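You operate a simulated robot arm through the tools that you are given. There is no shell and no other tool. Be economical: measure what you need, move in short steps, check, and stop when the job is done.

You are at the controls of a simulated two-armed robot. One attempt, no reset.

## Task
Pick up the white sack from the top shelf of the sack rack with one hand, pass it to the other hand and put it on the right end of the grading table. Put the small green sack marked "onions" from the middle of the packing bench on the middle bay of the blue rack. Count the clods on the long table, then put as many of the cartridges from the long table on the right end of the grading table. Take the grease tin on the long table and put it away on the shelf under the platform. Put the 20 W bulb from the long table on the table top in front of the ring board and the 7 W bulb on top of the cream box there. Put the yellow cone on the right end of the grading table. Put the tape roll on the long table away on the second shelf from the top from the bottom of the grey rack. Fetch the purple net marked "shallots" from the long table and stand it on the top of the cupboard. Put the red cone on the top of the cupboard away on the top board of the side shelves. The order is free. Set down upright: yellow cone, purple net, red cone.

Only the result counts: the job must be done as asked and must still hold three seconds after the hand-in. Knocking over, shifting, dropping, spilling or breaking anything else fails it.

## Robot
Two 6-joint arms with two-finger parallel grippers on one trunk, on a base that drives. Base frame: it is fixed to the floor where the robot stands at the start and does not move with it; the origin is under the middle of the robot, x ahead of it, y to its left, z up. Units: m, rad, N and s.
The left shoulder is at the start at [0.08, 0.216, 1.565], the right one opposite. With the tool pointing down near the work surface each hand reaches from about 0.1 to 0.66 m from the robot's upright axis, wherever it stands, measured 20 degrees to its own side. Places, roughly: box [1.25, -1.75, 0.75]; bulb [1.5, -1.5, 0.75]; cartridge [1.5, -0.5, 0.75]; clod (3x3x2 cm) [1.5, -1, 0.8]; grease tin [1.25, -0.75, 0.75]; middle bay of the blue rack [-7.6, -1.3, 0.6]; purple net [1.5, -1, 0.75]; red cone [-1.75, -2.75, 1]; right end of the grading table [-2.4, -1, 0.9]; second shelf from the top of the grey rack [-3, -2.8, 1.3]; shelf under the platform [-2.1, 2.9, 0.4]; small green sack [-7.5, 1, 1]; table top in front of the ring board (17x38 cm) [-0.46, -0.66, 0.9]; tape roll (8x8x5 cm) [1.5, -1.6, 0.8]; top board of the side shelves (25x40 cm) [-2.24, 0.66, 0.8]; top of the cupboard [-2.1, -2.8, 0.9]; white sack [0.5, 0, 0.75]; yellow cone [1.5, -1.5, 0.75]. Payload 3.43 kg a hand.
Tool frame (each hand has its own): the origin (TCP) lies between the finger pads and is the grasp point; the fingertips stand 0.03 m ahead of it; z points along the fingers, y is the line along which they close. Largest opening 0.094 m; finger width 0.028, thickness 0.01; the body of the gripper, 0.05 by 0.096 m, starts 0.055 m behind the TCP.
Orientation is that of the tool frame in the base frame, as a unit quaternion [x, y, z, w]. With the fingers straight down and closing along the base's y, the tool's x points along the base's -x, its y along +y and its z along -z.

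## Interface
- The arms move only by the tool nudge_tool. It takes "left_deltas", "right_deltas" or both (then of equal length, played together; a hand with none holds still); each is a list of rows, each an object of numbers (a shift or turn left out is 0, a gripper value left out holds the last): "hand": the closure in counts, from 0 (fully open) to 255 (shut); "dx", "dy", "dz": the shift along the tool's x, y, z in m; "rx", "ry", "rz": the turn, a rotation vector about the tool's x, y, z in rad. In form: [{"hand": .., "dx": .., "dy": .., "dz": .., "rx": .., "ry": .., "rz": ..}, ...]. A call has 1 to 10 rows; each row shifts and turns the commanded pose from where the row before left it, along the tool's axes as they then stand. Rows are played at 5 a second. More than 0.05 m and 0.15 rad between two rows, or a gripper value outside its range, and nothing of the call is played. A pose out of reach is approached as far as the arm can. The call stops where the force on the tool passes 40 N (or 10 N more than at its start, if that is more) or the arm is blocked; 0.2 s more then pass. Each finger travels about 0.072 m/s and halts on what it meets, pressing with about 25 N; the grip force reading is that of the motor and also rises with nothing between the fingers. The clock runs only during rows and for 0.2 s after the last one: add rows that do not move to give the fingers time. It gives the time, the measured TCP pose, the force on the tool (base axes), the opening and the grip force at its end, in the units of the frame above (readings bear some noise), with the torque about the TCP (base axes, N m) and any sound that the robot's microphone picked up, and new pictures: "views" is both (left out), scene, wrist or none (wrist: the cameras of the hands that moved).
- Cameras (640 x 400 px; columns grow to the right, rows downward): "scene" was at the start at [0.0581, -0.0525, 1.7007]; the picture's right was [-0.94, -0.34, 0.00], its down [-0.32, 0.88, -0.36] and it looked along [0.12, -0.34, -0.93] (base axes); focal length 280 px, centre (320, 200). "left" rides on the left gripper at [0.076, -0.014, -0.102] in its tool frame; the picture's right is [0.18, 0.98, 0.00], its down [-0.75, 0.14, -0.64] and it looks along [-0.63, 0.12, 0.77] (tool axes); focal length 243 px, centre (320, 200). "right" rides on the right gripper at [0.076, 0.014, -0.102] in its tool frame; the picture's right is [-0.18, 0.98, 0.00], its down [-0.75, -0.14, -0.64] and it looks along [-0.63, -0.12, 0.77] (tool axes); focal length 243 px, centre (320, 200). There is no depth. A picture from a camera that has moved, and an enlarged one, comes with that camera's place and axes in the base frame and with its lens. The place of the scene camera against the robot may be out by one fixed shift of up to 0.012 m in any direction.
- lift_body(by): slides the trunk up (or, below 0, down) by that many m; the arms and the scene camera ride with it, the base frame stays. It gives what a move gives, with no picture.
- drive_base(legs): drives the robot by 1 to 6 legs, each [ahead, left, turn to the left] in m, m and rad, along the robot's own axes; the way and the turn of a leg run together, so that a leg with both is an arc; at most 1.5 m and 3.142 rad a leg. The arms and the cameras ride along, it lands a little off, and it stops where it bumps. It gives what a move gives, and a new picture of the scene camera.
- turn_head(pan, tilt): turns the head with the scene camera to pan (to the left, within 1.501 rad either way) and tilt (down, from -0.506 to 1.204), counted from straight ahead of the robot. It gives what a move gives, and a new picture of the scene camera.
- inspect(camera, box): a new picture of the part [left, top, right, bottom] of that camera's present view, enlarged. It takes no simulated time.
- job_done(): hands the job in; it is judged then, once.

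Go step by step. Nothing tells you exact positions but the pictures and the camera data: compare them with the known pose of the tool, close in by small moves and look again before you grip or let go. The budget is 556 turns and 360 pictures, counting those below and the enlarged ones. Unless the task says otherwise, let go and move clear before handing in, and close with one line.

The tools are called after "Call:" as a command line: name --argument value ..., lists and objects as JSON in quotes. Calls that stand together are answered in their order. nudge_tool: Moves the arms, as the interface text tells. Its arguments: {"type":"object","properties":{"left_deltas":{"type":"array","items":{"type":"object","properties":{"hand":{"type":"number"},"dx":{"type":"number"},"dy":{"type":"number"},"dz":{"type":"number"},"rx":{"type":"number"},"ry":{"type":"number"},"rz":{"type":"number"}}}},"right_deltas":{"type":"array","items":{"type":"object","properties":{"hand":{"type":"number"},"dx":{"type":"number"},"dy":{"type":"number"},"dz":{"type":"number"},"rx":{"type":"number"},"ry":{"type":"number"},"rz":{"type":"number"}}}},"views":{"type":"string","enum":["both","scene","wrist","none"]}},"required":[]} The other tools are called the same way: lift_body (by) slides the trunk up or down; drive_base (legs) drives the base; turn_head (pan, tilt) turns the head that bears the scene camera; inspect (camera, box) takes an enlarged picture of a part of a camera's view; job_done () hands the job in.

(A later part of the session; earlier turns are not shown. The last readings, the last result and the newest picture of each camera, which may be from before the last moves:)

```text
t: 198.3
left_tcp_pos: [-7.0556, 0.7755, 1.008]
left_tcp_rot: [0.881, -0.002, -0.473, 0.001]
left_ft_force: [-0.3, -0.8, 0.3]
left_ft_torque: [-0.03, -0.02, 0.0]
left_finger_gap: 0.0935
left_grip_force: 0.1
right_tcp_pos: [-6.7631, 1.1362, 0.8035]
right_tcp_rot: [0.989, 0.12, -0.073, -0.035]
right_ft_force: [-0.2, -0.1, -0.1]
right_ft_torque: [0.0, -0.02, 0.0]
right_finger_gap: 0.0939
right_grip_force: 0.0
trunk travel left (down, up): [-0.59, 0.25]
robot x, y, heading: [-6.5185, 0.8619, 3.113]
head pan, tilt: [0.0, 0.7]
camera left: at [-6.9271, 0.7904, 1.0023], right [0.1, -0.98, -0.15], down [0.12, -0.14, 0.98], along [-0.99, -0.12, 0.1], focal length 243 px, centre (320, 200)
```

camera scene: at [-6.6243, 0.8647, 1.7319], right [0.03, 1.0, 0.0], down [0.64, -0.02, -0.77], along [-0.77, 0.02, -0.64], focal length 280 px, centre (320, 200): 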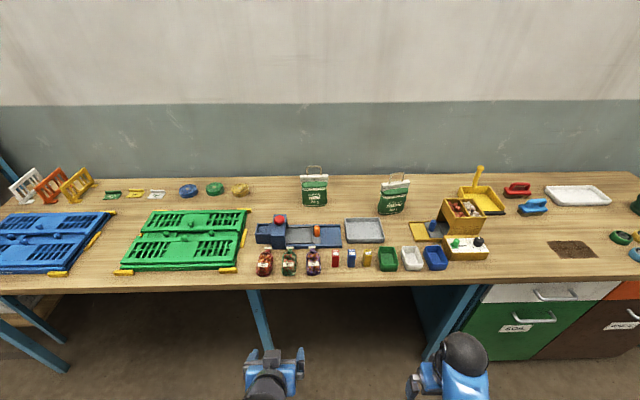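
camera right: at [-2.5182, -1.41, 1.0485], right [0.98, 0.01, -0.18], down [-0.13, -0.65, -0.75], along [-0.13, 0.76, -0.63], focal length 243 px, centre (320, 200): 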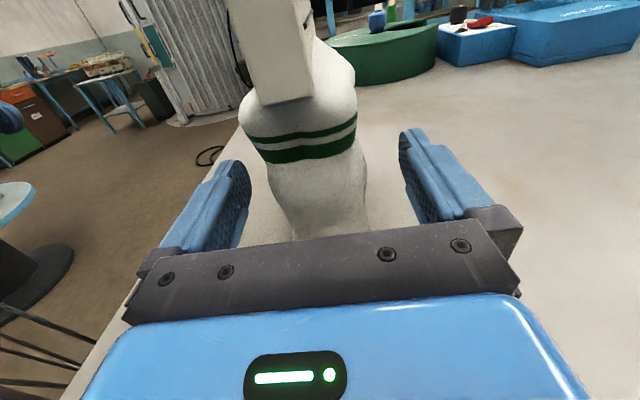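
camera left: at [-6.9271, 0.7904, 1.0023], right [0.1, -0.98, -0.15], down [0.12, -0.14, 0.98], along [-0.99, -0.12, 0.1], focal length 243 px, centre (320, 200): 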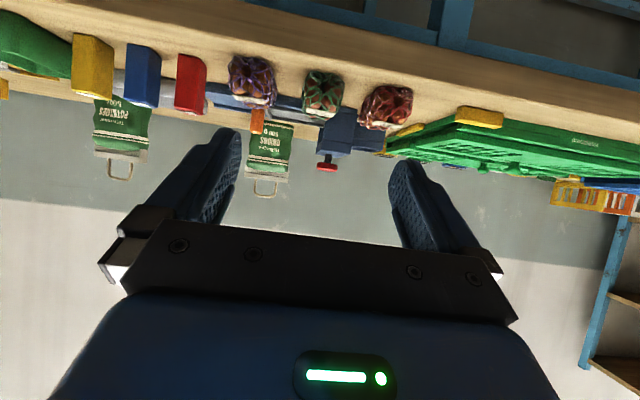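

Handle is at y≈0.867, z≈1.06. I raise the hand to that height, shift right and drive closer.

Call:
nudge_tool --left_deltas '[{"dx": -0.022, "dz": -0.015}, {"dx": -0.022, "dz": -0.015}, {}]' --views "none"

Call:
drive_base --legs '[[0, -0.09, 0.025], [0.26, 0, 0]]'

Call:
nudge_tool --left_deltas '[{}]' --views "wrist"

```text
t: 199.1
left_tcp_pos: [-7.0546, 0.7766, 1.0591]
left_tcp_rot: [0.881, -0.001, -0.473, 0.002]
left_ft_force: [0.3, -0.5, 0.3]
left_ft_torque: [0.01, 0.02, 0.03]
left_finger_gap: 0.0942
left_grip_force: 0.0
right_tcp_pos: [-6.763, 1.1359, 0.8049]
right_tcp_rot: [0.989, 0.12, -0.074, -0.036]
right_ft_force: [0.1, -0.5, -0.1]
right_ft_torque: [0.02, -0.02, 0.01]
right_finger_gap: 0.0939
right_grip_force: 0.1
trunk travel left (down, up): [-0.59, 0.25]
robot x, y, heading: [-6.5172, 0.8617, 3.119]
head pan, tilt: [0.0, 0.7]
```

```text
t: 201.7
left_tcp_pos: [-7.3105, 0.8597, 1.0588]
left_tcp_rot: [0.881, 0.007, -0.474, 0.006]
left_ft_force: [-0.4, -0.1, -0.2]
left_ft_torque: [0.0, 0.0, 0.02]
left_finger_gap: 0.094
left_grip_force: 0.0
right_tcp_pos: [-7.0243, 1.2237, 0.8039]
right_tcp_rot: [0.988, 0.128, -0.075, -0.036]
right_ft_force: [0.7, -0.2, 0.4]
right_ft_torque: [0.01, 0.03, 0.0]
right_finger_gap: 0.094
right_grip_force: 0.0
trunk travel left (down, up): [-0.59, 0.25]
robot x, y, heading: [-6.7754, 0.9521, 3.134]
head pan, tilt: [0.0, 0.7]
camera scene: at [-6.8831, 0.9552, 1.5318], right [0.01, 1.0, 0.0], down [0.64, -0.01, -0.77], along [-0.77, 0.01, -0.64], focal length 280 px, centre (320, 200)
```

scene: 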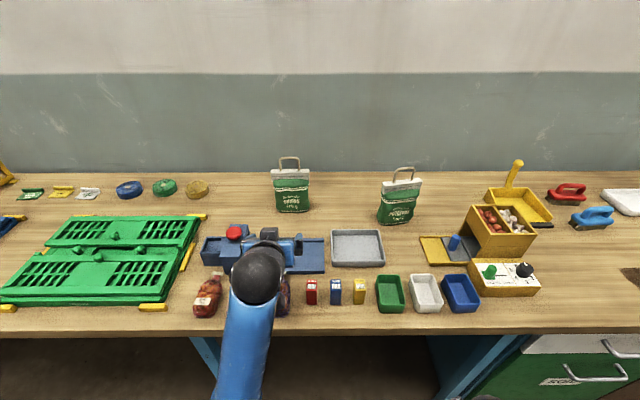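

```text
t: 202.1
left_tcp_pos: [-7.3114, 0.8597, 1.059]
left_tcp_rot: [0.881, 0.007, -0.473, 0.007]
left_ft_force: [0.3, 0.4, 0.4]
left_ft_torque: [-0.01, -0.02, -0.01]
left_finger_gap: 0.094
left_grip_force: 0.2
right_tcp_pos: [-7.0248, 1.2242, 0.8035]
right_tcp_rot: [0.988, 0.128, -0.074, -0.035]
right_ft_force: [0.5, -0.5, -0.1]
right_ft_torque: [0.02, 0.02, -0.02]
right_finger_gap: 0.094
right_grip_force: 0.1
trunk travel left (down, up): [-0.59, 0.25]
robot x, y, heading: [-6.7776, 0.9538, 3.137]
head pan, tilt: [0.0, 0.7]
camera left: at [-7.1827, 0.8754, 1.0537], right [0.12, -0.98, -0.15], down [0.12, -0.14, 0.98], along [-0.99, -0.14, 0.1], focal length 243 px, centre (320, 200)
```

left: 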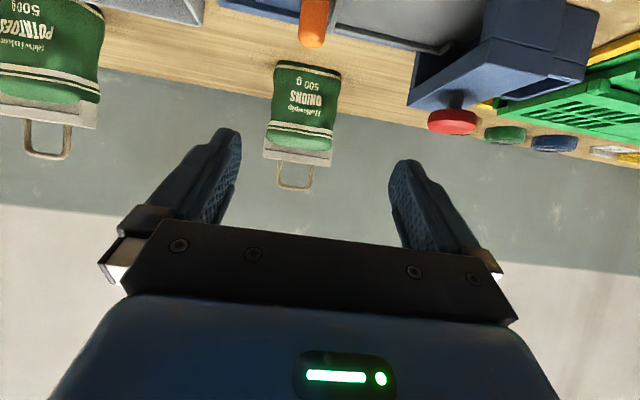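

Aligned. I advance 20 cm and look.

Call:
nudge_tool --left_deltas '[{"dx": -0.0224, "dz": 0.0332}, {"dx": -0.0224, "dz": 0.0332}, {"dx": -0.0224, "dz": 0.0332}, {"dx": -0.0224, "dz": 0.0332}, {"dx": -0.0224, "dz": 0.0332}, {}]' --views "wrist"

```text
t: 203.4
left_tcp_pos: [-7.5096, 0.8568, 1.0571]
left_tcp_rot: [0.881, 0.007, -0.473, 0.005]
left_ft_force: [-0.1, -0.6, 0.1]
left_ft_torque: [0.02, 0.01, 0.02]
left_finger_gap: 0.0941
left_grip_force: 0.1
right_tcp_pos: [-7.0259, 1.2235, 0.8048]
right_tcp_rot: [0.988, 0.129, -0.074, -0.035]
right_ft_force: [-0.5, 1.4, -0.3]
right_ft_torque: [0.01, 0.0, -0.01]
right_finger_gap: 0.0939
right_grip_force: 0.1
trunk travel left (down, up): [-0.59, 0.25]
robot x, y, heading: [-6.7815, 0.9534, 3.132]
head pan, tilt: [0.0, 0.7]
camera left: at [-7.3821, 0.8725, 1.0524], right [0.12, -0.98, -0.15], down [0.12, -0.14, 0.98], along [-0.99, -0.14, 0.1], focal length 243 px, centre (320, 200)
```

left: 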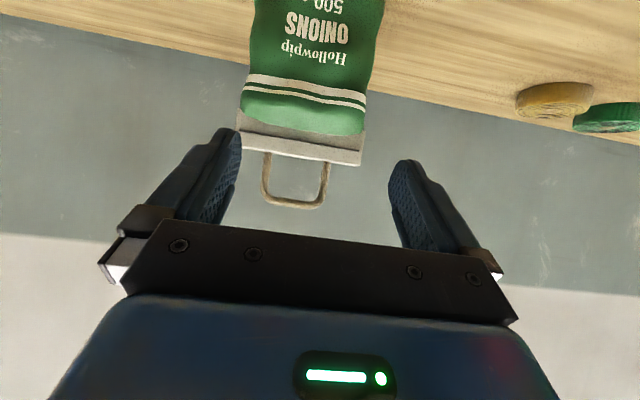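

Call:
nudge_tool --left_deltas '[{"dx": -0.024, "dz": 0.0313, "dy": -0.008}, {"dx": -0.024, "dz": 0.0313}, {"dx": -0.022, "dz": 0.0293}, {}]' --views "wrist"

```text
t: 204.4
left_tcp_pos: [-7.6288, 0.8607, 1.0663]
left_tcp_rot: [0.881, 0.007, -0.473, 0.006]
left_ft_force: [1.4, -0.2, 1.1]
left_ft_torque: [0.02, 0.01, 0.0]
left_finger_gap: 0.0938
left_grip_force: 0.0
right_tcp_pos: [-7.0261, 1.2241, 0.8038]
right_tcp_rot: [0.988, 0.129, -0.073, -0.036]
right_ft_force: [0.6, -0.2, 0.9]
right_ft_torque: [-0.01, -0.02, -0.01]
right_finger_gap: 0.0941
right_grip_force: 0.0
trunk travel left (down, up): [-0.59, 0.25]
robot x, y, heading: [-6.7795, 0.9544, 3.13]
head pan, tilt: [0.0, 0.7]
camera left: at [-7.4998, 0.8782, 1.062], right [0.12, -0.98, -0.15], down [0.12, -0.14, 0.98], along [-0.99, -0.14, 0.1], focal length 243 px, centre (320, 200)
```

left: 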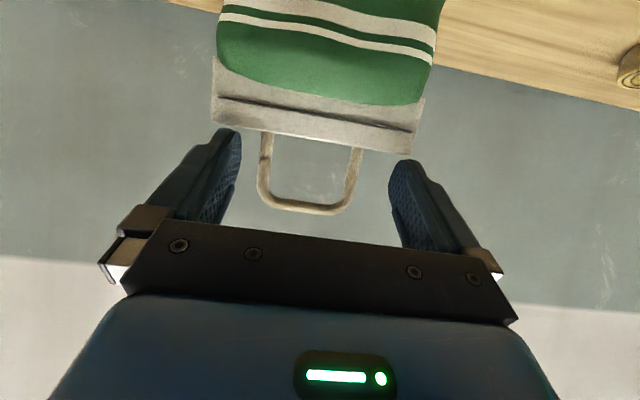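

Slightly further in and down, then close.

Call:
nudge_tool --left_deltas '[{"dx": -0.002, "dz": 0.017, "dy": -0.005}, {}, {"hand": 100}, {"hand": 180}, {"hand": 255}, {"hand": 255}, {"hand": 255}]' --views "wrist"

```text
t: 206.1
left_tcp_pos: [-7.6441, 0.866, 1.0591]
left_tcp_rot: [0.881, 0.008, -0.472, 0.006]
left_ft_force: [0.0, 0.7, -0.5]
left_ft_torque: [0.02, -0.02, 0.0]
left_finger_gap: 0.0001
left_grip_force: 24.9
right_tcp_pos: [-7.026, 1.2233, 0.8042]
right_tcp_rot: [0.988, 0.13, -0.075, -0.035]
right_ft_force: [0.5, -0.2, -0.9]
right_ft_torque: [0.01, 0.0, 0.01]
right_finger_gap: 0.0938
right_grip_force: 0.0
trunk travel left (down, up): [-0.59, 0.25]
robot x, y, heading: [-6.7796, 0.9526, 3.134]
head pan, tilt: [0.0, 0.7]
camera left: at [-7.5155, 0.8821, 1.0539], right [0.12, -0.98, -0.15], down [0.12, -0.14, 0.98], along [-0.99, -0.14, 0.1], focal length 243 px, centre (320, 200)
```

left: 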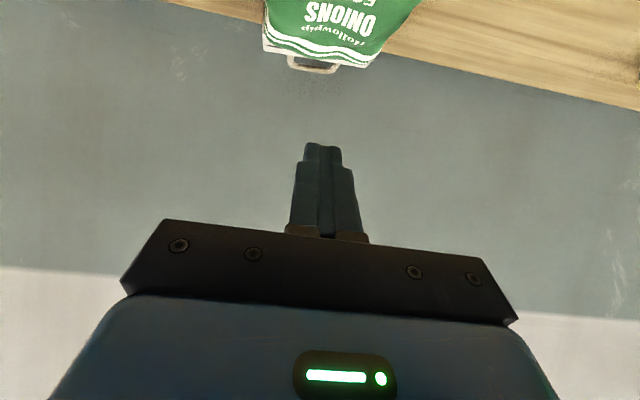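

The handle slipped and the sack fell backward. I open, back off, and look.

Call:
nudge_tool --left_deltas '[{"hand": 0, "dz": -0.03}, {"dz": -0.04}, {"dz": -0.04}, {"dz": -0.04}]' --views "both"

Call:
inspect --camera "scene" --box '[230, 140, 390, 240]'

```text
t: 207.1
left_tcp_pos: [-7.5148, 0.8688, 1.1438]
left_tcp_rot: [0.881, 0.007, -0.473, 0.006]
left_ft_force: [0.2, -0.7, 1.0]
left_ft_torque: [0.01, -0.01, -0.04]
left_finger_gap: 0.0941
left_grip_force: 0.2
right_tcp_pos: [-7.0249, 1.2253, 0.8046]
right_tcp_rot: [0.988, 0.129, -0.075, -0.035]
right_ft_force: [0.4, 0.5, 0.2]
right_ft_torque: [-0.03, 0.0, 0.03]
right_finger_gap: 0.0942
right_grip_force: 0.1
trunk travel left (down, up): [-0.59, 0.25]
robot x, y, heading: [-6.7794, 0.9519, 3.135]
head pan, tilt: [0.0, 0.7]
camera scene: at [-6.8832, 0.9552, 1.5318], right [0.01, 1.0, 0.0], down [0.64, -0.01, -0.77], along [-0.77, 0.01, -0.64], focal length 280 px, centre (320, 200)
camera left: at [-7.3875, 0.8849, 1.1388], right [0.12, -0.98, -0.15], down [0.12, -0.14, 0.98], along [-0.99, -0.14, 0.1], focal length 243 px, centre (320, 200)
```

scene: 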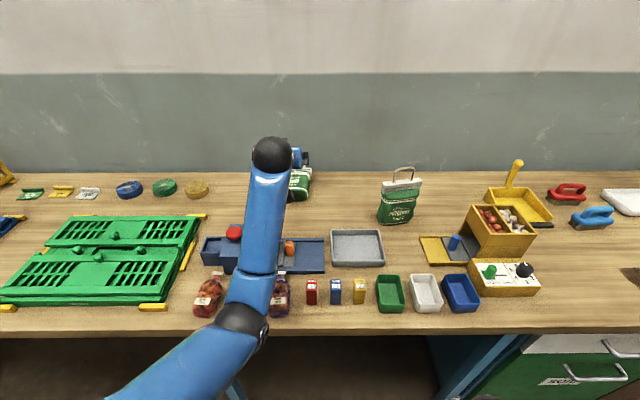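
left: 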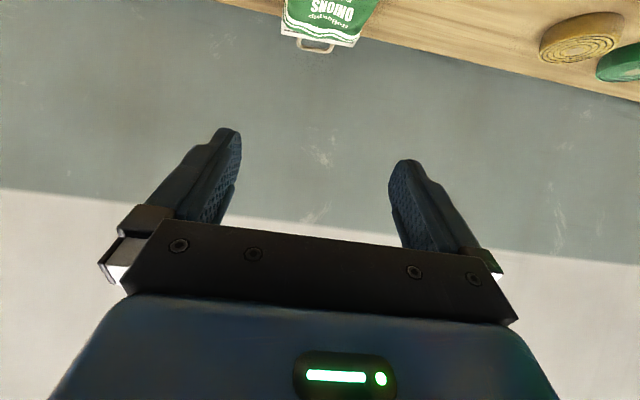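

```text
4.00 times, centred on (310, 190) of scene
camera zoom: at [-6.8832, 0.9552, 1.5318], right [0.01, 1.0, 0.0], down [0.64, -0.01, -0.77], along [-0.77, 0.01, -0.64], focal length 1118 px, centre (360, 240)
```

zoom: 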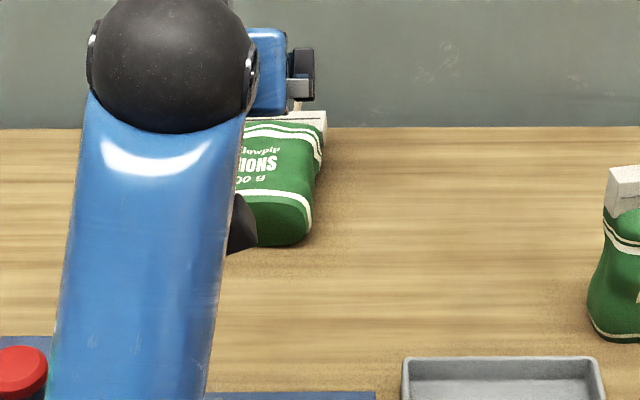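

The sack is lying back, apparently leaning on the wall. I retract the left hand to see it clearly from the head camera.

Call:
nudge_tool --left_deltas '[{"dy": 0.045}, {"dy": 0.045}, {"dy": 0.045}, {"dy": 0.045}, {"dx": 0.022, "dz": -0.033}, {"dx": 0.022, "dz": -0.033}]' --views "none"

Call:
turn_head --pan 0.05 --tilt 0.6

Call:
inspect --camera "scene" --box '[260, 150, 420, 250]'

```text
t: 208.4
left_tcp_pos: [-7.4347, 0.6921, 1.1453]
left_tcp_rot: [0.881, 0.006, -0.473, 0.005]
left_ft_force: [-0.1, 0.1, -0.4]
left_ft_torque: [0.01, -0.01, 0.0]
left_finger_gap: 0.0939
left_grip_force: 0.1
right_tcp_pos: [-7.0261, 1.2235, 0.8041]
right_tcp_rot: [0.988, 0.129, -0.074, -0.035]
right_ft_force: [0.0, -0.1, 0.5]
right_ft_torque: [-0.03, 0.03, 0.01]
right_finger_gap: 0.094
right_grip_force: 0.0
trunk travel left (down, up): [-0.59, 0.25]
robot x, y, heading: [-6.7793, 0.9515, 3.134]
head pan, tilt: [0.0, 0.7]
```

```text
t: 209.1
left_tcp_pos: [-7.4363, 0.6919, 1.1445]
left_tcp_rot: [0.882, 0.007, -0.472, 0.006]
left_ft_force: [-0.6, -0.1, -0.8]
left_ft_torque: [0.02, 0.02, 0.02]
left_finger_gap: 0.094
left_grip_force: 0.0
right_tcp_pos: [-7.0252, 1.2238, 0.8042]
right_tcp_rot: [0.988, 0.129, -0.074, -0.036]
right_ft_force: [0.2, 1.2, 0.5]
right_ft_torque: [0.02, 0.0, -0.02]
right_finger_gap: 0.0939
right_grip_force: 0.1
trunk travel left (down, up): [-0.59, 0.25]
robot x, y, heading: [-6.7769, 0.9519, 3.132]
head pan, tilt: [0.051, 0.6]
camera scene: at [-6.8879, 0.9504, 1.5403], right [-0.04, 1.0, 0.0], down [0.56, 0.02, -0.82], along [-0.82, -0.03, -0.57], focal length 280 px, centre (320, 200)
```

scene: 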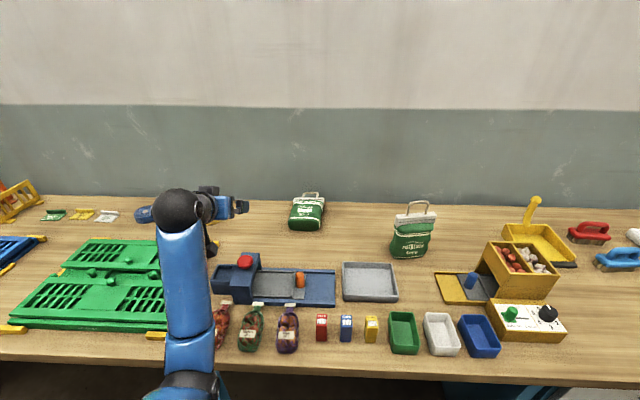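

```text
4.00 times, centred on (340, 200) of scene
camera zoom: at [-6.8879, 0.9504, 1.5403], right [-0.04, 1.0, 0.0], down [0.56, 0.02, -0.82], along [-0.82, -0.03, -0.57], focal length 1118 px, centre (240, 200)
```

zoom: 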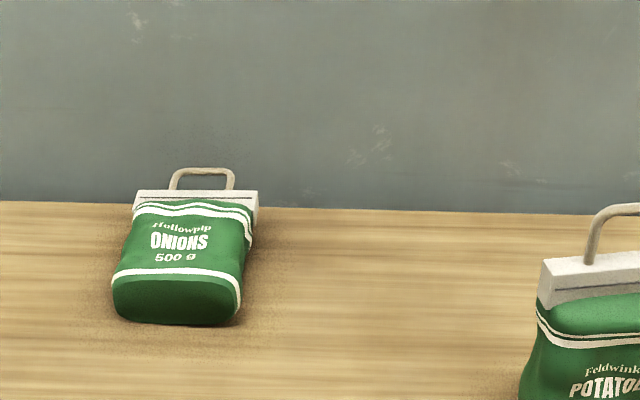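

The sack lies flat, handle toward the wall at about (-7.78, 0.88, 0.93). I lower the trunk 0.15 m and shift right to give the left arm reach.

Call:
drive_base --legs '[[0.02, -0.07, 0]]'

Call:
lift_body --by -0.13

Call:
nudge_tool --left_deltas '[{"ry": 0.1}, {"ry": 0.1}, {"dy": -0.04}, {"dy": -0.04}, {"dy": -0.04}]' --views "wrist"

```text
t: 210.1
left_tcp_pos: [-7.4554, 0.7564, 1.1433]
left_tcp_rot: [0.881, 0.008, -0.473, 0.004]
left_ft_force: [0.1, -0.6, -0.4]
left_ft_torque: [-0.01, 0.01, -0.03]
left_finger_gap: 0.0938
left_grip_force: 0.1
right_tcp_pos: [-7.0447, 1.2903, 0.8059]
right_tcp_rot: [0.988, 0.129, -0.073, -0.036]
right_ft_force: [-0.7, -0.8, 0.5]
right_ft_torque: [0.05, 0.02, 0.04]
right_finger_gap: 0.0939
right_grip_force: 0.1
trunk travel left (down, up): [-0.59, 0.25]
robot x, y, heading: [-6.7976, 1.0228, 3.133]
head pan, tilt: [0.051, 0.6]
camera scene: at [-6.9056, 1.0136, 1.5404], right [-0.04, 1.0, 0.0], down [0.56, 0.03, -0.83], along [-0.82, -0.03, -0.56], focal length 280 px, centre (320, 200)
```

scene: 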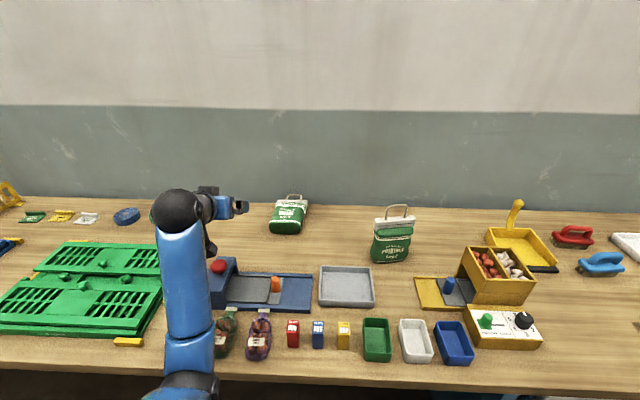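

```text
t: 211.7
left_tcp_pos: [-7.4466, 0.7591, 1.0228]
left_tcp_rot: [0.878, 0.009, -0.478, 0.008]
left_ft_force: [0.7, 0.3, 0.5]
left_ft_torque: [-0.04, 0.01, -0.02]
left_finger_gap: 0.0941
left_grip_force: 0.1
right_tcp_pos: [-7.0387, 1.2932, 0.6752]
right_tcp_rot: [0.988, 0.13, -0.077, -0.034]
right_ft_force: [1.2, 0.0, -0.7]
right_ft_torque: [0.01, -0.01, 0.01]
right_finger_gap: 0.0941
right_grip_force: 0.0
trunk travel left (down, up): [-0.46, 0.38]
robot x, y, heading: [-6.796, 1.0167, 3.132]
head pan, tilt: [0.051, 0.6]
```

```text
t: 212.9
left_tcp_pos: [-7.4529, 0.8785, 1.017]
left_tcp_rot: [0.923, 0.009, -0.385, 0.006]
left_ft_force: [-0.3, -2.0, 1.6]
left_ft_torque: [0.08, -0.02, -0.12]
left_finger_gap: 0.0938
left_grip_force: 0.0
right_tcp_pos: [-7.0423, 1.2908, 0.6752]
right_tcp_rot: [0.988, 0.129, -0.076, -0.037]
right_ft_force: [-0.3, -0.3, -0.6]
right_ft_torque: [-0.02, -0.03, 0.01]
right_finger_gap: 0.0941
right_grip_force: 0.1
trunk travel left (down, up): [-0.46, 0.38]
robot x, y, heading: [-6.7938, 1.0193, 3.133]
head pan, tilt: [0.051, 0.6]
camera left: at [-7.3252, 0.895, 1.0372], right [0.15, -0.98, -0.13], down [-0.07, -0.14, 0.99], along [-0.99, -0.14, -0.09], focal length 243 px, centre (320, 200)
```

left: 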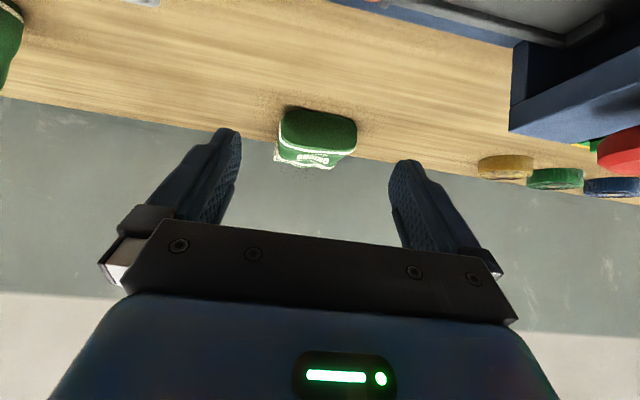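

I check the forearm's clearance over the bench items.

Call:
nudge_tool --left_deltas '[{}]' --views "scene"

```text
t: 213.3
left_tcp_pos: [-7.4526, 0.8802, 1.0179]
left_tcp_rot: [0.923, 0.008, -0.384, 0.006]
left_ft_force: [-0.8, -0.1, -0.1]
left_ft_torque: [-0.04, 0.0, 0.04]
left_finger_gap: 0.0941
left_grip_force: 0.0
right_tcp_pos: [-7.0412, 1.2927, 0.6757]
right_tcp_rot: [0.988, 0.128, -0.076, -0.035]
right_ft_force: [0.6, 0.0, -0.5]
right_ft_torque: [-0.05, 0.0, -0.01]
right_finger_gap: 0.0941
right_grip_force: 0.0
trunk travel left (down, up): [-0.46, 0.38]
robot x, y, heading: [-6.799, 1.0237, 3.13]
head pan, tilt: [0.051, 0.6]
camera scene: at [-6.8995, 1.0196, 1.4111], right [-0.04, 1.0, 0.0], down [0.56, 0.02, -0.83], along [-0.83, -0.04, -0.56], focal length 280 px, centre (320, 200)
```

scene: 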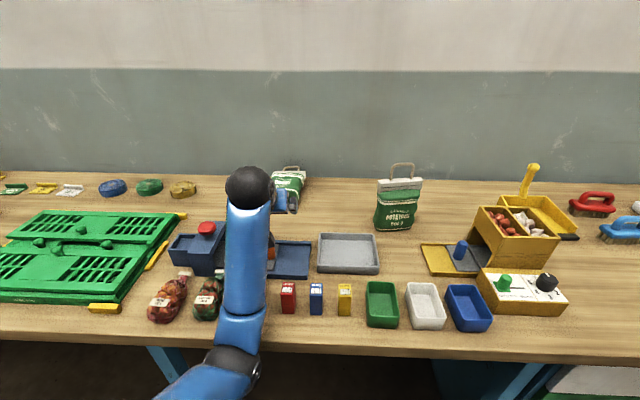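

The elbow seems to be resting near the bench edge at this trunk height; I raise the trunk back, extend the arm first, then lower.

Call:
lift_body --by 0.13

Call:
nudge_tool --left_deltas '[{"dx": -0.0283, "dz": 0.0283}, {"dx": -0.0283, "dz": 0.0283}, {"dx": -0.0283, "dz": 0.0283}, {"dx": -0.0283, "dz": 0.0283}, {"dx": -0.0283, "dz": 0.0283}, {}]' --views "both"

```text
t: 214.9
left_tcp_pos: [-7.4585, 0.8791, 1.1435]
left_tcp_rot: [0.924, 0.008, -0.381, 0.005]
left_ft_force: [-0.1, 0.3, 0.4]
left_ft_torque: [0.0, 0.01, 0.0]
left_finger_gap: 0.0942
left_grip_force: 0.0
right_tcp_pos: [-7.0451, 1.292, 0.8041]
right_tcp_rot: [0.988, 0.129, -0.073, -0.034]
right_ft_force: [-0.2, -0.9, 0.0]
right_ft_torque: [-0.01, 0.0, 0.0]
right_finger_gap: 0.0942
right_grip_force: 0.1
trunk travel left (down, up): [-0.59, 0.25]
robot x, y, heading: [-6.7987, 1.0225, 3.132]
head pan, tilt: [0.051, 0.6]
```

```text
t: 216.3
left_tcp_pos: [-7.6577, 0.8749, 1.1435]
left_tcp_rot: [0.924, 0.008, -0.383, 0.006]
left_ft_force: [0.2, 0.1, 1.0]
left_ft_torque: [-0.01, 0.02, -0.01]
left_finger_gap: 0.0939
left_grip_force: 0.1
right_tcp_pos: [-7.0442, 1.2916, 0.8039]
right_tcp_rot: [0.988, 0.13, -0.075, -0.035]
right_ft_force: [1.0, 0.3, -0.8]
right_ft_torque: [0.0, 0.01, -0.01]
right_finger_gap: 0.0939
right_grip_force: 0.1
trunk travel left (down, up): [-0.59, 0.25]
robot x, y, heading: [-6.797, 1.0168, 3.135]
head pan, tilt: [0.051, 0.6]
camera scene: at [-6.9063, 1.0185, 1.5402], right [-0.04, 1.0, 0.0], down [0.56, 0.02, -0.83], along [-0.82, -0.04, -0.56], focal length 280 px, centre (320, 200)
camera left: at [-7.5314, 0.891, 1.1633], right [0.15, -0.98, -0.13], down [-0.08, -0.14, 0.99], along [-0.99, -0.14, -0.1], focal length 243 px, centre (320, 200)
```

scene: 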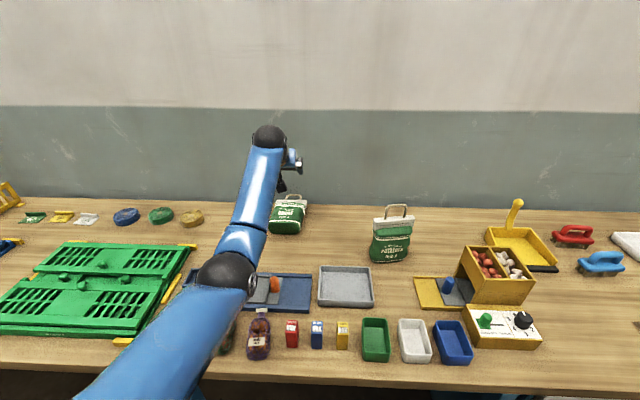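
left: 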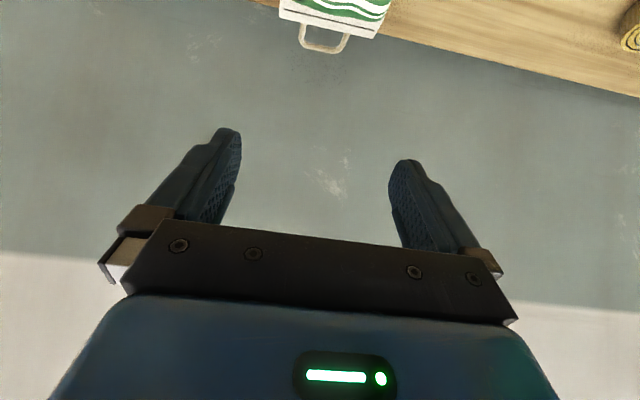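

Arm extended with clearance. I step toward the handle (mid ≈ (-7.795, 0.873, 0.945)).

Call:
nudge_tool --left_deltas '[{"dx": 0.0053, "dz": 0.0407}, {"dx": 0.0053, "dz": 0.0407}, {"dx": 0.0053, "dz": 0.0407}, {"dx": 0.0053, "dz": 0.0407}, {}]' --views "both"

```text
t: 217.5
left_tcp_pos: [-7.6995, 0.8689, 1.0336]
left_tcp_rot: [0.924, 0.008, -0.383, 0.006]
left_ft_force: [0.4, 0.2, -0.5]
left_ft_torque: [0.0, 0.0, 0.0]
left_finger_gap: 0.0936
left_grip_force: 0.0
left hand out of reach, approached as far as the arm can: row 2, 3, 4
right_tcp_pos: [-7.0451, 1.2917, 0.8047]
right_tcp_rot: [0.988, 0.128, -0.074, -0.035]
right_ft_force: [0.6, -0.5, 0.3]
right_ft_torque: [-0.01, 0.0, 0.04]
right_finger_gap: 0.0941
right_grip_force: 0.0
trunk travel left (down, up): [-0.59, 0.25]
robot x, y, heading: [-6.7988, 1.0239, 3.135]
head pan, tilt: [0.051, 0.6]
camera scene: at [-6.9065, 1.0189, 1.5404], right [-0.04, 1.0, 0.0], down [0.56, 0.02, -0.83], along [-0.82, -0.04, -0.56], focal length 280 px, centre (320, 200)
camera left: at [-7.5726, 0.8867, 1.0541], right [0.15, -0.98, -0.13], down [-0.08, -0.14, 0.99], along [-0.99, -0.14, -0.1], focal length 243 px, centre (320, 200)
```

scene: 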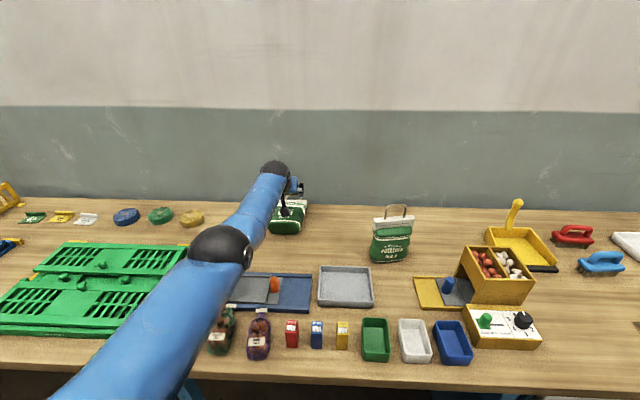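
left: 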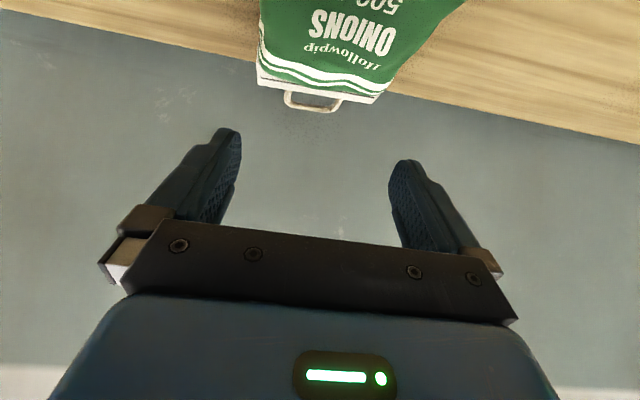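

At the reach limit. I lower the trunk 9 cm with the arm extended and edge the base 4 cm forward.

Call:
lift_body --by -0.07

Call:
drive_base --legs '[[0.04, 0, 0]]'

Call:
nudge_tool --left_deltas '[{"dx": -0.0177, "dz": 0.0177}, {"dx": -0.0125, "dz": 0.0125}, {}]' --views "wrist"

```text
t: 218.6
left_tcp_pos: [-7.6986, 0.8703, 0.966]
left_tcp_rot: [0.923, 0.008, -0.384, 0.006]
left_ft_force: [-2.2, -1.3, 7.1]
left_ft_torque: [-0.41, 0.16, -0.09]
left_finger_gap: 0.0942
left_grip_force: 0.0
right_tcp_pos: [-7.0442, 1.2916, 0.7352]
right_tcp_rot: [0.988, 0.13, -0.076, -0.034]
right_ft_force: [0.3, 0.2, 0.0]
right_ft_torque: [0.04, 0.0, 0.01]
right_finger_gap: 0.0938
right_grip_force: 0.1
trunk travel left (down, up): [-0.52, 0.32]
robot x, y, heading: [-6.7993, 1.0226, 3.132]
head pan, tilt: [0.051, 0.6]
```

```text
t: 219.5
left_tcp_pos: [-7.7351, 0.8713, 0.9674]
left_tcp_rot: [0.924, 0.009, -0.382, 0.006]
left_ft_force: [1.3, 0.6, 8.2]
left_ft_torque: [0.51, -0.19, -0.31]
left_finger_gap: 0.0937
left_grip_force: 0.1
right_tcp_pos: [-7.0818, 1.2924, 0.7358]
right_tcp_rot: [0.988, 0.129, -0.076, -0.035]
right_ft_force: [0.1, 0.4, 0.1]
right_ft_torque: [-0.02, -0.01, 0.01]
right_finger_gap: 0.0938
right_grip_force: 0.2
trunk travel left (down, up): [-0.52, 0.32]
robot x, y, heading: [-6.8364, 1.0236, 3.137]
head pan, tilt: [0.051, 0.6]
camera scene: at [-6.9414, 1.0192, 1.4709], right [-0.04, 1.0, 0.0], down [0.56, 0.02, -0.83], along [-0.83, -0.04, -0.56], focal length 280 px, centre (320, 200)
```

scene: 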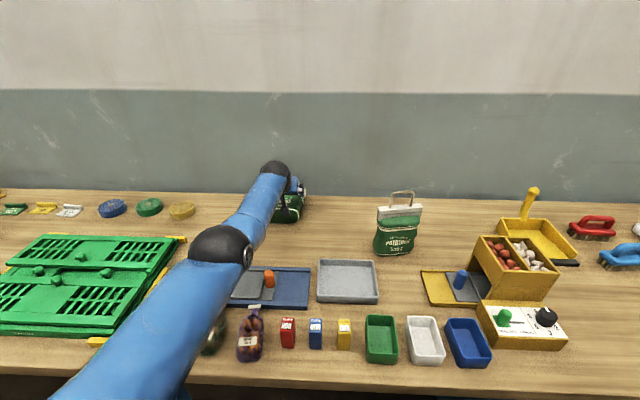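

```text
t: 220.3
left_tcp_pos: [-7.7387, 0.8711, 0.9668]
left_tcp_rot: [0.923, 0.008, -0.384, 0.005]
left_ft_force: [-7.3, -1.4, 10.9]
left_ft_torque: [-0.32, 0.32, -0.12]
left_finger_gap: 0.094
left_grip_force: 0.1
left hand out of reach, approached as far as the arm can: row 1, 2
right_tcp_pos: [-7.0839, 1.2922, 0.7353]
right_tcp_rot: [0.988, 0.13, -0.074, -0.035]
right_ft_force: [0.2, -0.4, -0.1]
right_ft_torque: [0.0, 0.0, 0.04]
right_finger_gap: 0.0939
right_grip_force: 0.0
trunk travel left (down, up): [-0.52, 0.32]
robot x, y, heading: [-6.8383, 1.0231, 3.133]
head pan, tilt: [0.051, 0.6]
camera left: at [-7.6119, 0.8874, 0.9862], right [0.15, -0.98, -0.13], down [-0.07, -0.14, 0.99], along [-0.99, -0.14, -0.09], focal length 243 px, centre (320, 200)
```

left: 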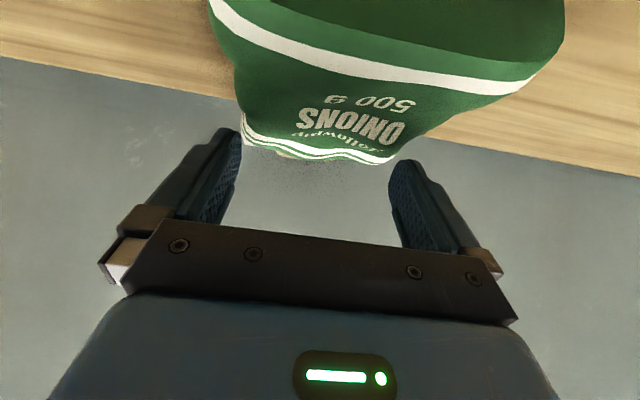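

The fingertips touch the sack but reach ends ~4 cm short. I'll retreat and come back with the robot turned right so the left shoulder is closer to the bench.

Call:
lift_body --by 0.2

Call:
drive_base --legs '[[-0.25, 0, 0]]'

Call:
nudge_tool --left_deltas '[{"dx": 0.0283, "dz": -0.0283}, {"dx": 0.0283, "dz": -0.0283}, {"dx": 0.0283, "dz": -0.0283}, {"dx": 0.0283, "dz": -0.0283}, {"dx": 0.0283, "dz": -0.0283}]' --views "scene"

```text
t: 222.4
left_tcp_pos: [-7.7382, 0.8708, 1.1629]
left_tcp_rot: [0.924, 0.008, -0.381, 0.005]
left_ft_force: [-0.4, 0.6, -0.3]
left_ft_torque: [-0.01, -0.02, -0.01]
left_finger_gap: 0.0937
left_grip_force: 0.0
right_tcp_pos: [-7.0846, 1.292, 0.9341]
right_tcp_rot: [0.988, 0.129, -0.073, -0.036]
right_ft_force: [0.1, -0.8, -0.1]
right_ft_torque: [-0.02, -0.01, -0.02]
right_finger_gap: 0.0939
right_grip_force: 0.1
trunk travel left (down, up): [-0.72, 0.12]
robot x, y, heading: [-6.8399, 1.0217, 3.136]
head pan, tilt: [0.051, 0.6]
```

```text
t: 224.2
left_tcp_pos: [-7.495, 0.8684, 1.1601]
left_tcp_rot: [0.925, 0.009, -0.379, 0.006]
left_ft_force: [-0.7, -0.6, -0.1]
left_ft_torque: [-0.03, 0.02, 0.03]
left_finger_gap: 0.0941
left_grip_force: 0.0
right_tcp_pos: [-6.8401, 1.291, 0.9335]
right_tcp_rot: [0.988, 0.13, -0.072, -0.034]
right_ft_force: [-0.6, -0.7, 0.0]
right_ft_torque: [-0.02, -0.03, 0.01]
right_finger_gap: 0.0937
right_grip_force: 0.0
trunk travel left (down, up): [-0.72, 0.12]
robot x, y, heading: [-6.5903, 1.019, 3.133]
head pan, tilt: [0.051, 0.6]
camera scene: at [-6.7032, 1.0169, 1.6699], right [-0.04, 1.0, 0.0], down [0.57, 0.03, -0.82], along [-0.82, -0.04, -0.57], focal length 280 px, centre (320, 200)
```

scene: 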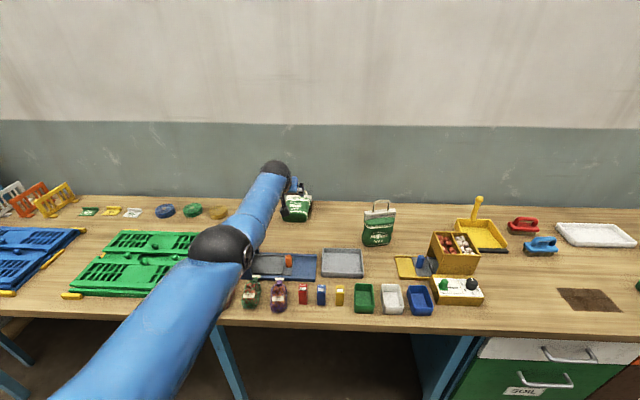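

```text
t: 225.4
left_tcp_pos: [-7.2914, 0.872, 1.1651]
left_tcp_rot: [0.924, 0.009, -0.383, 0.005]
left_ft_force: [0.5, 0.2, -0.2]
left_ft_torque: [0.0, 0.0, -0.03]
left_finger_gap: 0.0939
left_grip_force: 0.0
right_tcp_pos: [-6.8364, 1.2893, 0.9338]
right_tcp_rot: [0.988, 0.13, -0.075, -0.035]
right_ft_force: [-0.3, 0.0, -0.6]
right_ft_torque: [0.01, -0.02, -0.02]
right_finger_gap: 0.0939
right_grip_force: 0.1
trunk travel left (down, up): [-0.72, 0.12]
robot x, y, heading: [-6.593, 1.0163, 3.133]
head pan, tilt: [0.051, 0.6]
camera scene: at [-6.6976, 1.0169, 1.6704], right [-0.04, 1.0, 0.0], down [0.56, 0.03, -0.83], along [-0.82, -0.04, -0.56], focal length 280 px, centre (320, 200)
```

scene: 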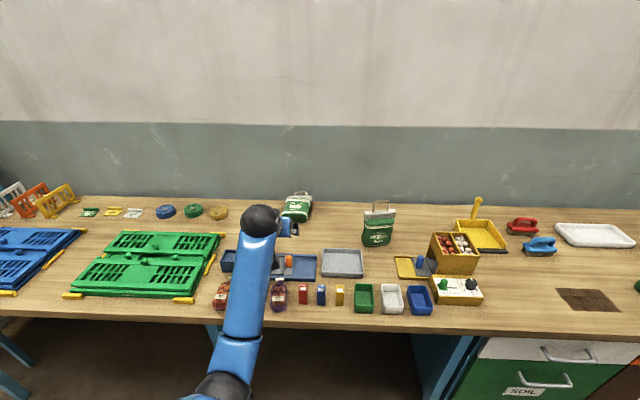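

Call:
drive_base --legs '[[0, 0, -0.65]]'

Call:
nudge_tool --left_deltas '[{"rx": -0.1, "rz": -0.1}, {"rx": -0.1, "rz": -0.1}, {"rx": -0.1, "rz": -0.1}, {"rx": -0.1, "rz": -0.1}, {"rx": -0.06, "rz": -0.06}, {}]' --views "scene"

```text
t: 227.6
left_tcp_pos: [-7.2354, 1.3364, 1.1656]
left_tcp_rot: [0.877, -0.292, -0.362, -0.119]
left_ft_force: [1.3, 0.3, -0.7]
left_ft_torque: [0.0, 0.01, -0.02]
left_finger_gap: 0.094
left_grip_force: 0.1
right_tcp_pos: [-6.6193, 1.3861, 0.9346]
right_tcp_rot: [0.977, -0.198, -0.059, -0.057]
right_ft_force: [-0.8, 0.3, -0.3]
right_ft_torque: [0.0, 0.02, 0.02]
right_finger_gap: 0.0939
right_grip_force: 0.0
trunk travel left (down, up): [-0.72, 0.12]
robot x, y, heading: [-6.5915, 1.0208, 2.472]
head pan, tilt: [0.051, 0.6]
camera scene: at [-6.6762, 1.0903, 1.6703], right [0.58, 0.81, 0.0], down [0.46, -0.33, -0.82], along [-0.67, 0.48, -0.57], focal length 280 px, centre (320, 200)
```

scene: 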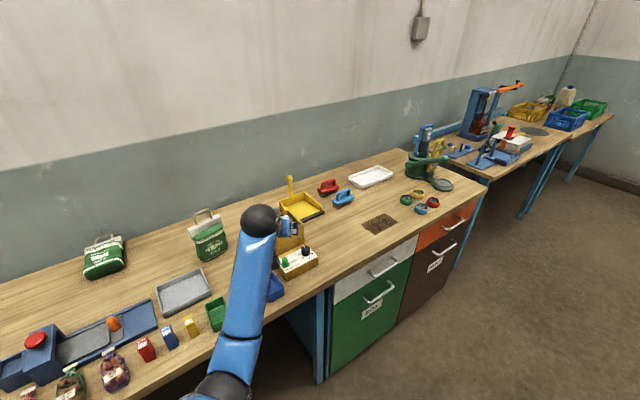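

```text
t: 229.0
left_tcp_pos: [-7.2346, 1.3367, 1.1653]
left_tcp_rot: [0.924, 0.004, -0.382, 0.004]
left_ft_force: [-0.1, 0.5, -0.6]
left_ft_torque: [0.05, 0.01, -0.01]
left_finger_gap: 0.0938
left_grip_force: 0.0
right_tcp_pos: [-6.6192, 1.386, 0.9334]
right_tcp_rot: [0.977, -0.198, -0.059, -0.057]
right_ft_force: [-0.5, 0.6, -0.3]
right_ft_torque: [0.04, -0.01, -0.02]
right_finger_gap: 0.0938
right_grip_force: 0.1
trunk travel left (down, up): [-0.72, 0.12]
robot x, y, heading: [-6.5904, 1.0241, 2.476]
head pan, tilt: [0.051, 0.6]
camera scene: at [-6.6759, 1.0904, 1.6703], right [0.58, 0.81, 0.0], down [0.46, -0.33, -0.83], along [-0.67, 0.48, -0.56], focal length 280 px, centre (320, 200)
```

scene: 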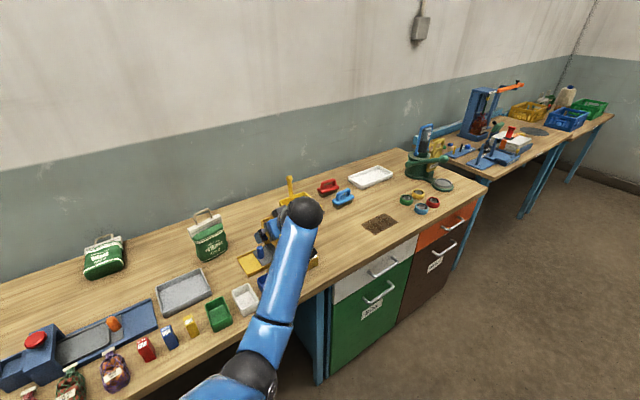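

Call:
nudge_tool --left_deltas '[{"dy": 0.046}, {"dy": 0.046}, {"dy": 0.046}, {"dy": 0.046}, {"dy": 0.046}, {"dy": 0.046}, {"dy": 0.046}, {"dy": 0.046}, {"dy": 0.046}, {"dy": 0.046}]' --views "none"

Call:
drive_base --legs '[[0.189, 0.148, 0]]'

Call:
turn_head --pan 0.6 --tilt 0.6

```text
t: 231.2
left_tcp_pos: [-7.2302, 0.8763, 1.1679]
left_tcp_rot: [0.924, 0.003, -0.383, 0.004]
left_ft_force: [-0.3, 0.3, 0.4]
left_ft_torque: [0.02, 0.02, -0.01]
left_finger_gap: 0.0941
left_grip_force: 0.0
right_tcp_pos: [-6.6191, 1.3846, 0.9337]
right_tcp_rot: [0.977, -0.198, -0.059, -0.058]
right_ft_force: [-0.3, -0.4, -0.4]
right_ft_torque: [0.0, -0.02, 0.06]
right_finger_gap: 0.094
right_grip_force: 0.1
trunk travel left (down, up): [-0.72, 0.12]
robot x, y, heading: [-6.5874, 1.0181, 2.474]
head pan, tilt: [0.051, 0.6]
```

```text
t: 233.0
left_tcp_pos: [-7.4692, 0.8763, 1.1685]
left_tcp_rot: [0.924, 0.003, -0.383, 0.004]
left_ft_force: [1.2, -0.2, -0.3]
left_ft_torque: [-0.02, 0.04, -0.02]
left_finger_gap: 0.0938
left_grip_force: 0.0
right_tcp_pos: [-6.8597, 1.3854, 0.9337]
right_tcp_rot: [0.977, -0.198, -0.059, -0.056]
right_ft_force: [-0.2, 0.2, -0.3]
right_ft_torque: [0.05, 0.03, -0.03]
right_finger_gap: 0.094
right_grip_force: 0.0
trunk travel left (down, up): [-0.72, 0.12]
robot x, y, heading: [-6.8315, 1.0198, 2.474]
head pan, tilt: [0.051, 0.6]
camera scene: at [-6.9141, 1.0902, 1.6706], right [0.58, 0.82, 0.0], down [0.46, -0.33, -0.83], along [-0.67, 0.48, -0.56], focal length 280 px, centre (320, 200)
```

scene: 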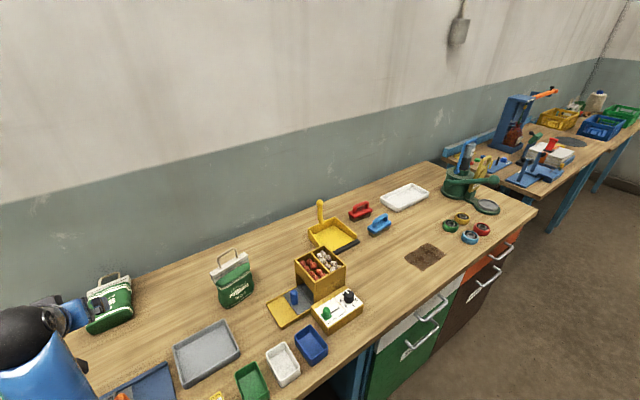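

```text
t: 234.0
left_tcp_pos: [-7.473, 0.8763, 1.1663]
left_tcp_rot: [0.924, 0.004, -0.383, 0.004]
left_ft_force: [0.2, -0.3, 0.1]
left_ft_torque: [-0.02, -0.02, 0.0]
left_finger_gap: 0.0943
left_grip_force: 0.1
right_tcp_pos: [-6.863, 1.3839, 0.9338]
right_tcp_rot: [0.977, -0.197, -0.058, -0.056]
right_ft_force: [-0.1, -0.7, -0.2]
right_ft_torque: [-0.02, 0.02, -0.01]
right_finger_gap: 0.0938
right_grip_force: 0.0
trunk travel left (down, up): [-0.72, 0.12]
robot x, y, heading: [-6.8303, 1.0187, 2.477]
head pan, tilt: [0.6, 0.6]
camera scene: at [-6.9351, 1.0447, 1.6702], right [0.07, 1.0, 0.0], down [0.56, -0.04, -0.82], along [-0.82, 0.06, -0.57], focal length 280 px, centre (320, 200)
```

scene: 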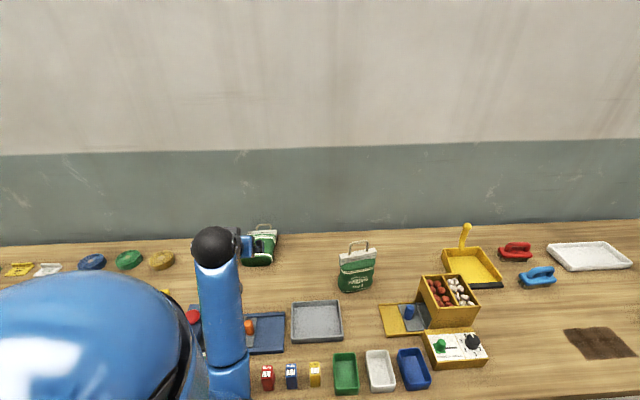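

Call:
nudge_tool --left_deltas '[{"dx": -0.0182, "dz": 0.0384}, {"dx": -0.0182, "dz": 0.0384}, {"dx": -0.0182, "dz": 0.0384}, {"dx": -0.0182, "dz": 0.0384}, {"dx": -0.0182, "dz": 0.0384}, {"dx": -0.0182, "dz": 0.0384}, {"dx": -0.0182, "dz": 0.0384}, {}]' --views "both"

```text
t: 235.8
left_tcp_pos: [-7.7536, 0.8726, 1.0684]
left_tcp_rot: [0.924, 0.003, -0.383, 0.004]
left_ft_force: [0.8, -0.2, -0.6]
left_ft_torque: [0.0, 0.05, 0.02]
left_finger_gap: 0.0942
left_grip_force: 0.1
right_tcp_pos: [-6.8624, 1.3856, 0.934]
right_tcp_rot: [0.977, -0.197, -0.059, -0.056]
right_ft_force: [0.3, -1.3, 0.4]
right_ft_torque: [0.01, 0.02, 0.02]
right_finger_gap: 0.0941
right_grip_force: 0.1
trunk travel left (down, up): [-0.72, 0.12]
robot x, y, heading: [-6.8297, 1.0148, 2.476]
head pan, tilt: [0.6, 0.6]
camera scene: at [-6.934, 1.0448, 1.6703], right [0.07, 1.0, 0.0], down [0.56, -0.04, -0.83], along [-0.82, 0.06, -0.56], focal length 280 px, centre (320, 200)
camera left: at [-7.6259, 0.8877, 1.0882], right [0.14, -0.98, -0.13], down [-0.08, -0.14, 0.99], along [-0.99, -0.13, -0.09], focal length 243 px, centre (320, 200)
```

scene: 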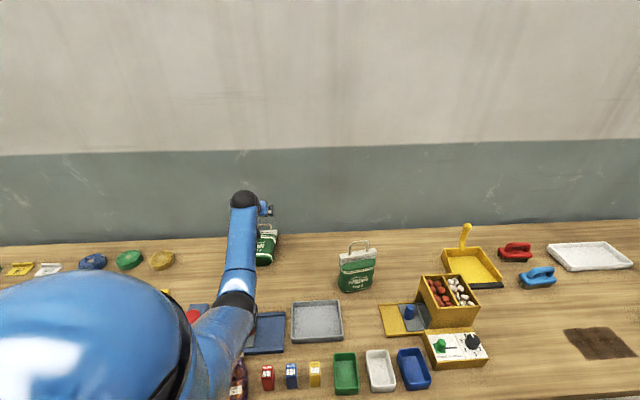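
left: 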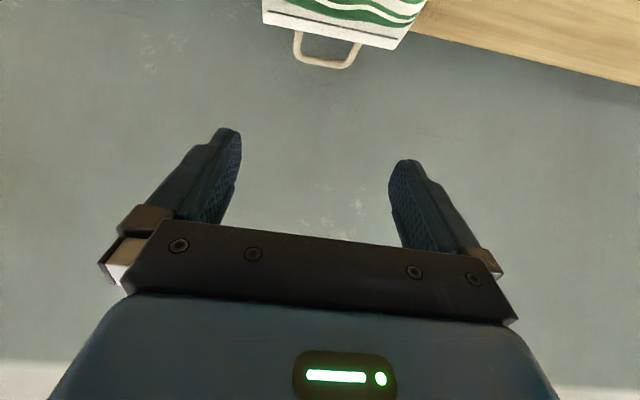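

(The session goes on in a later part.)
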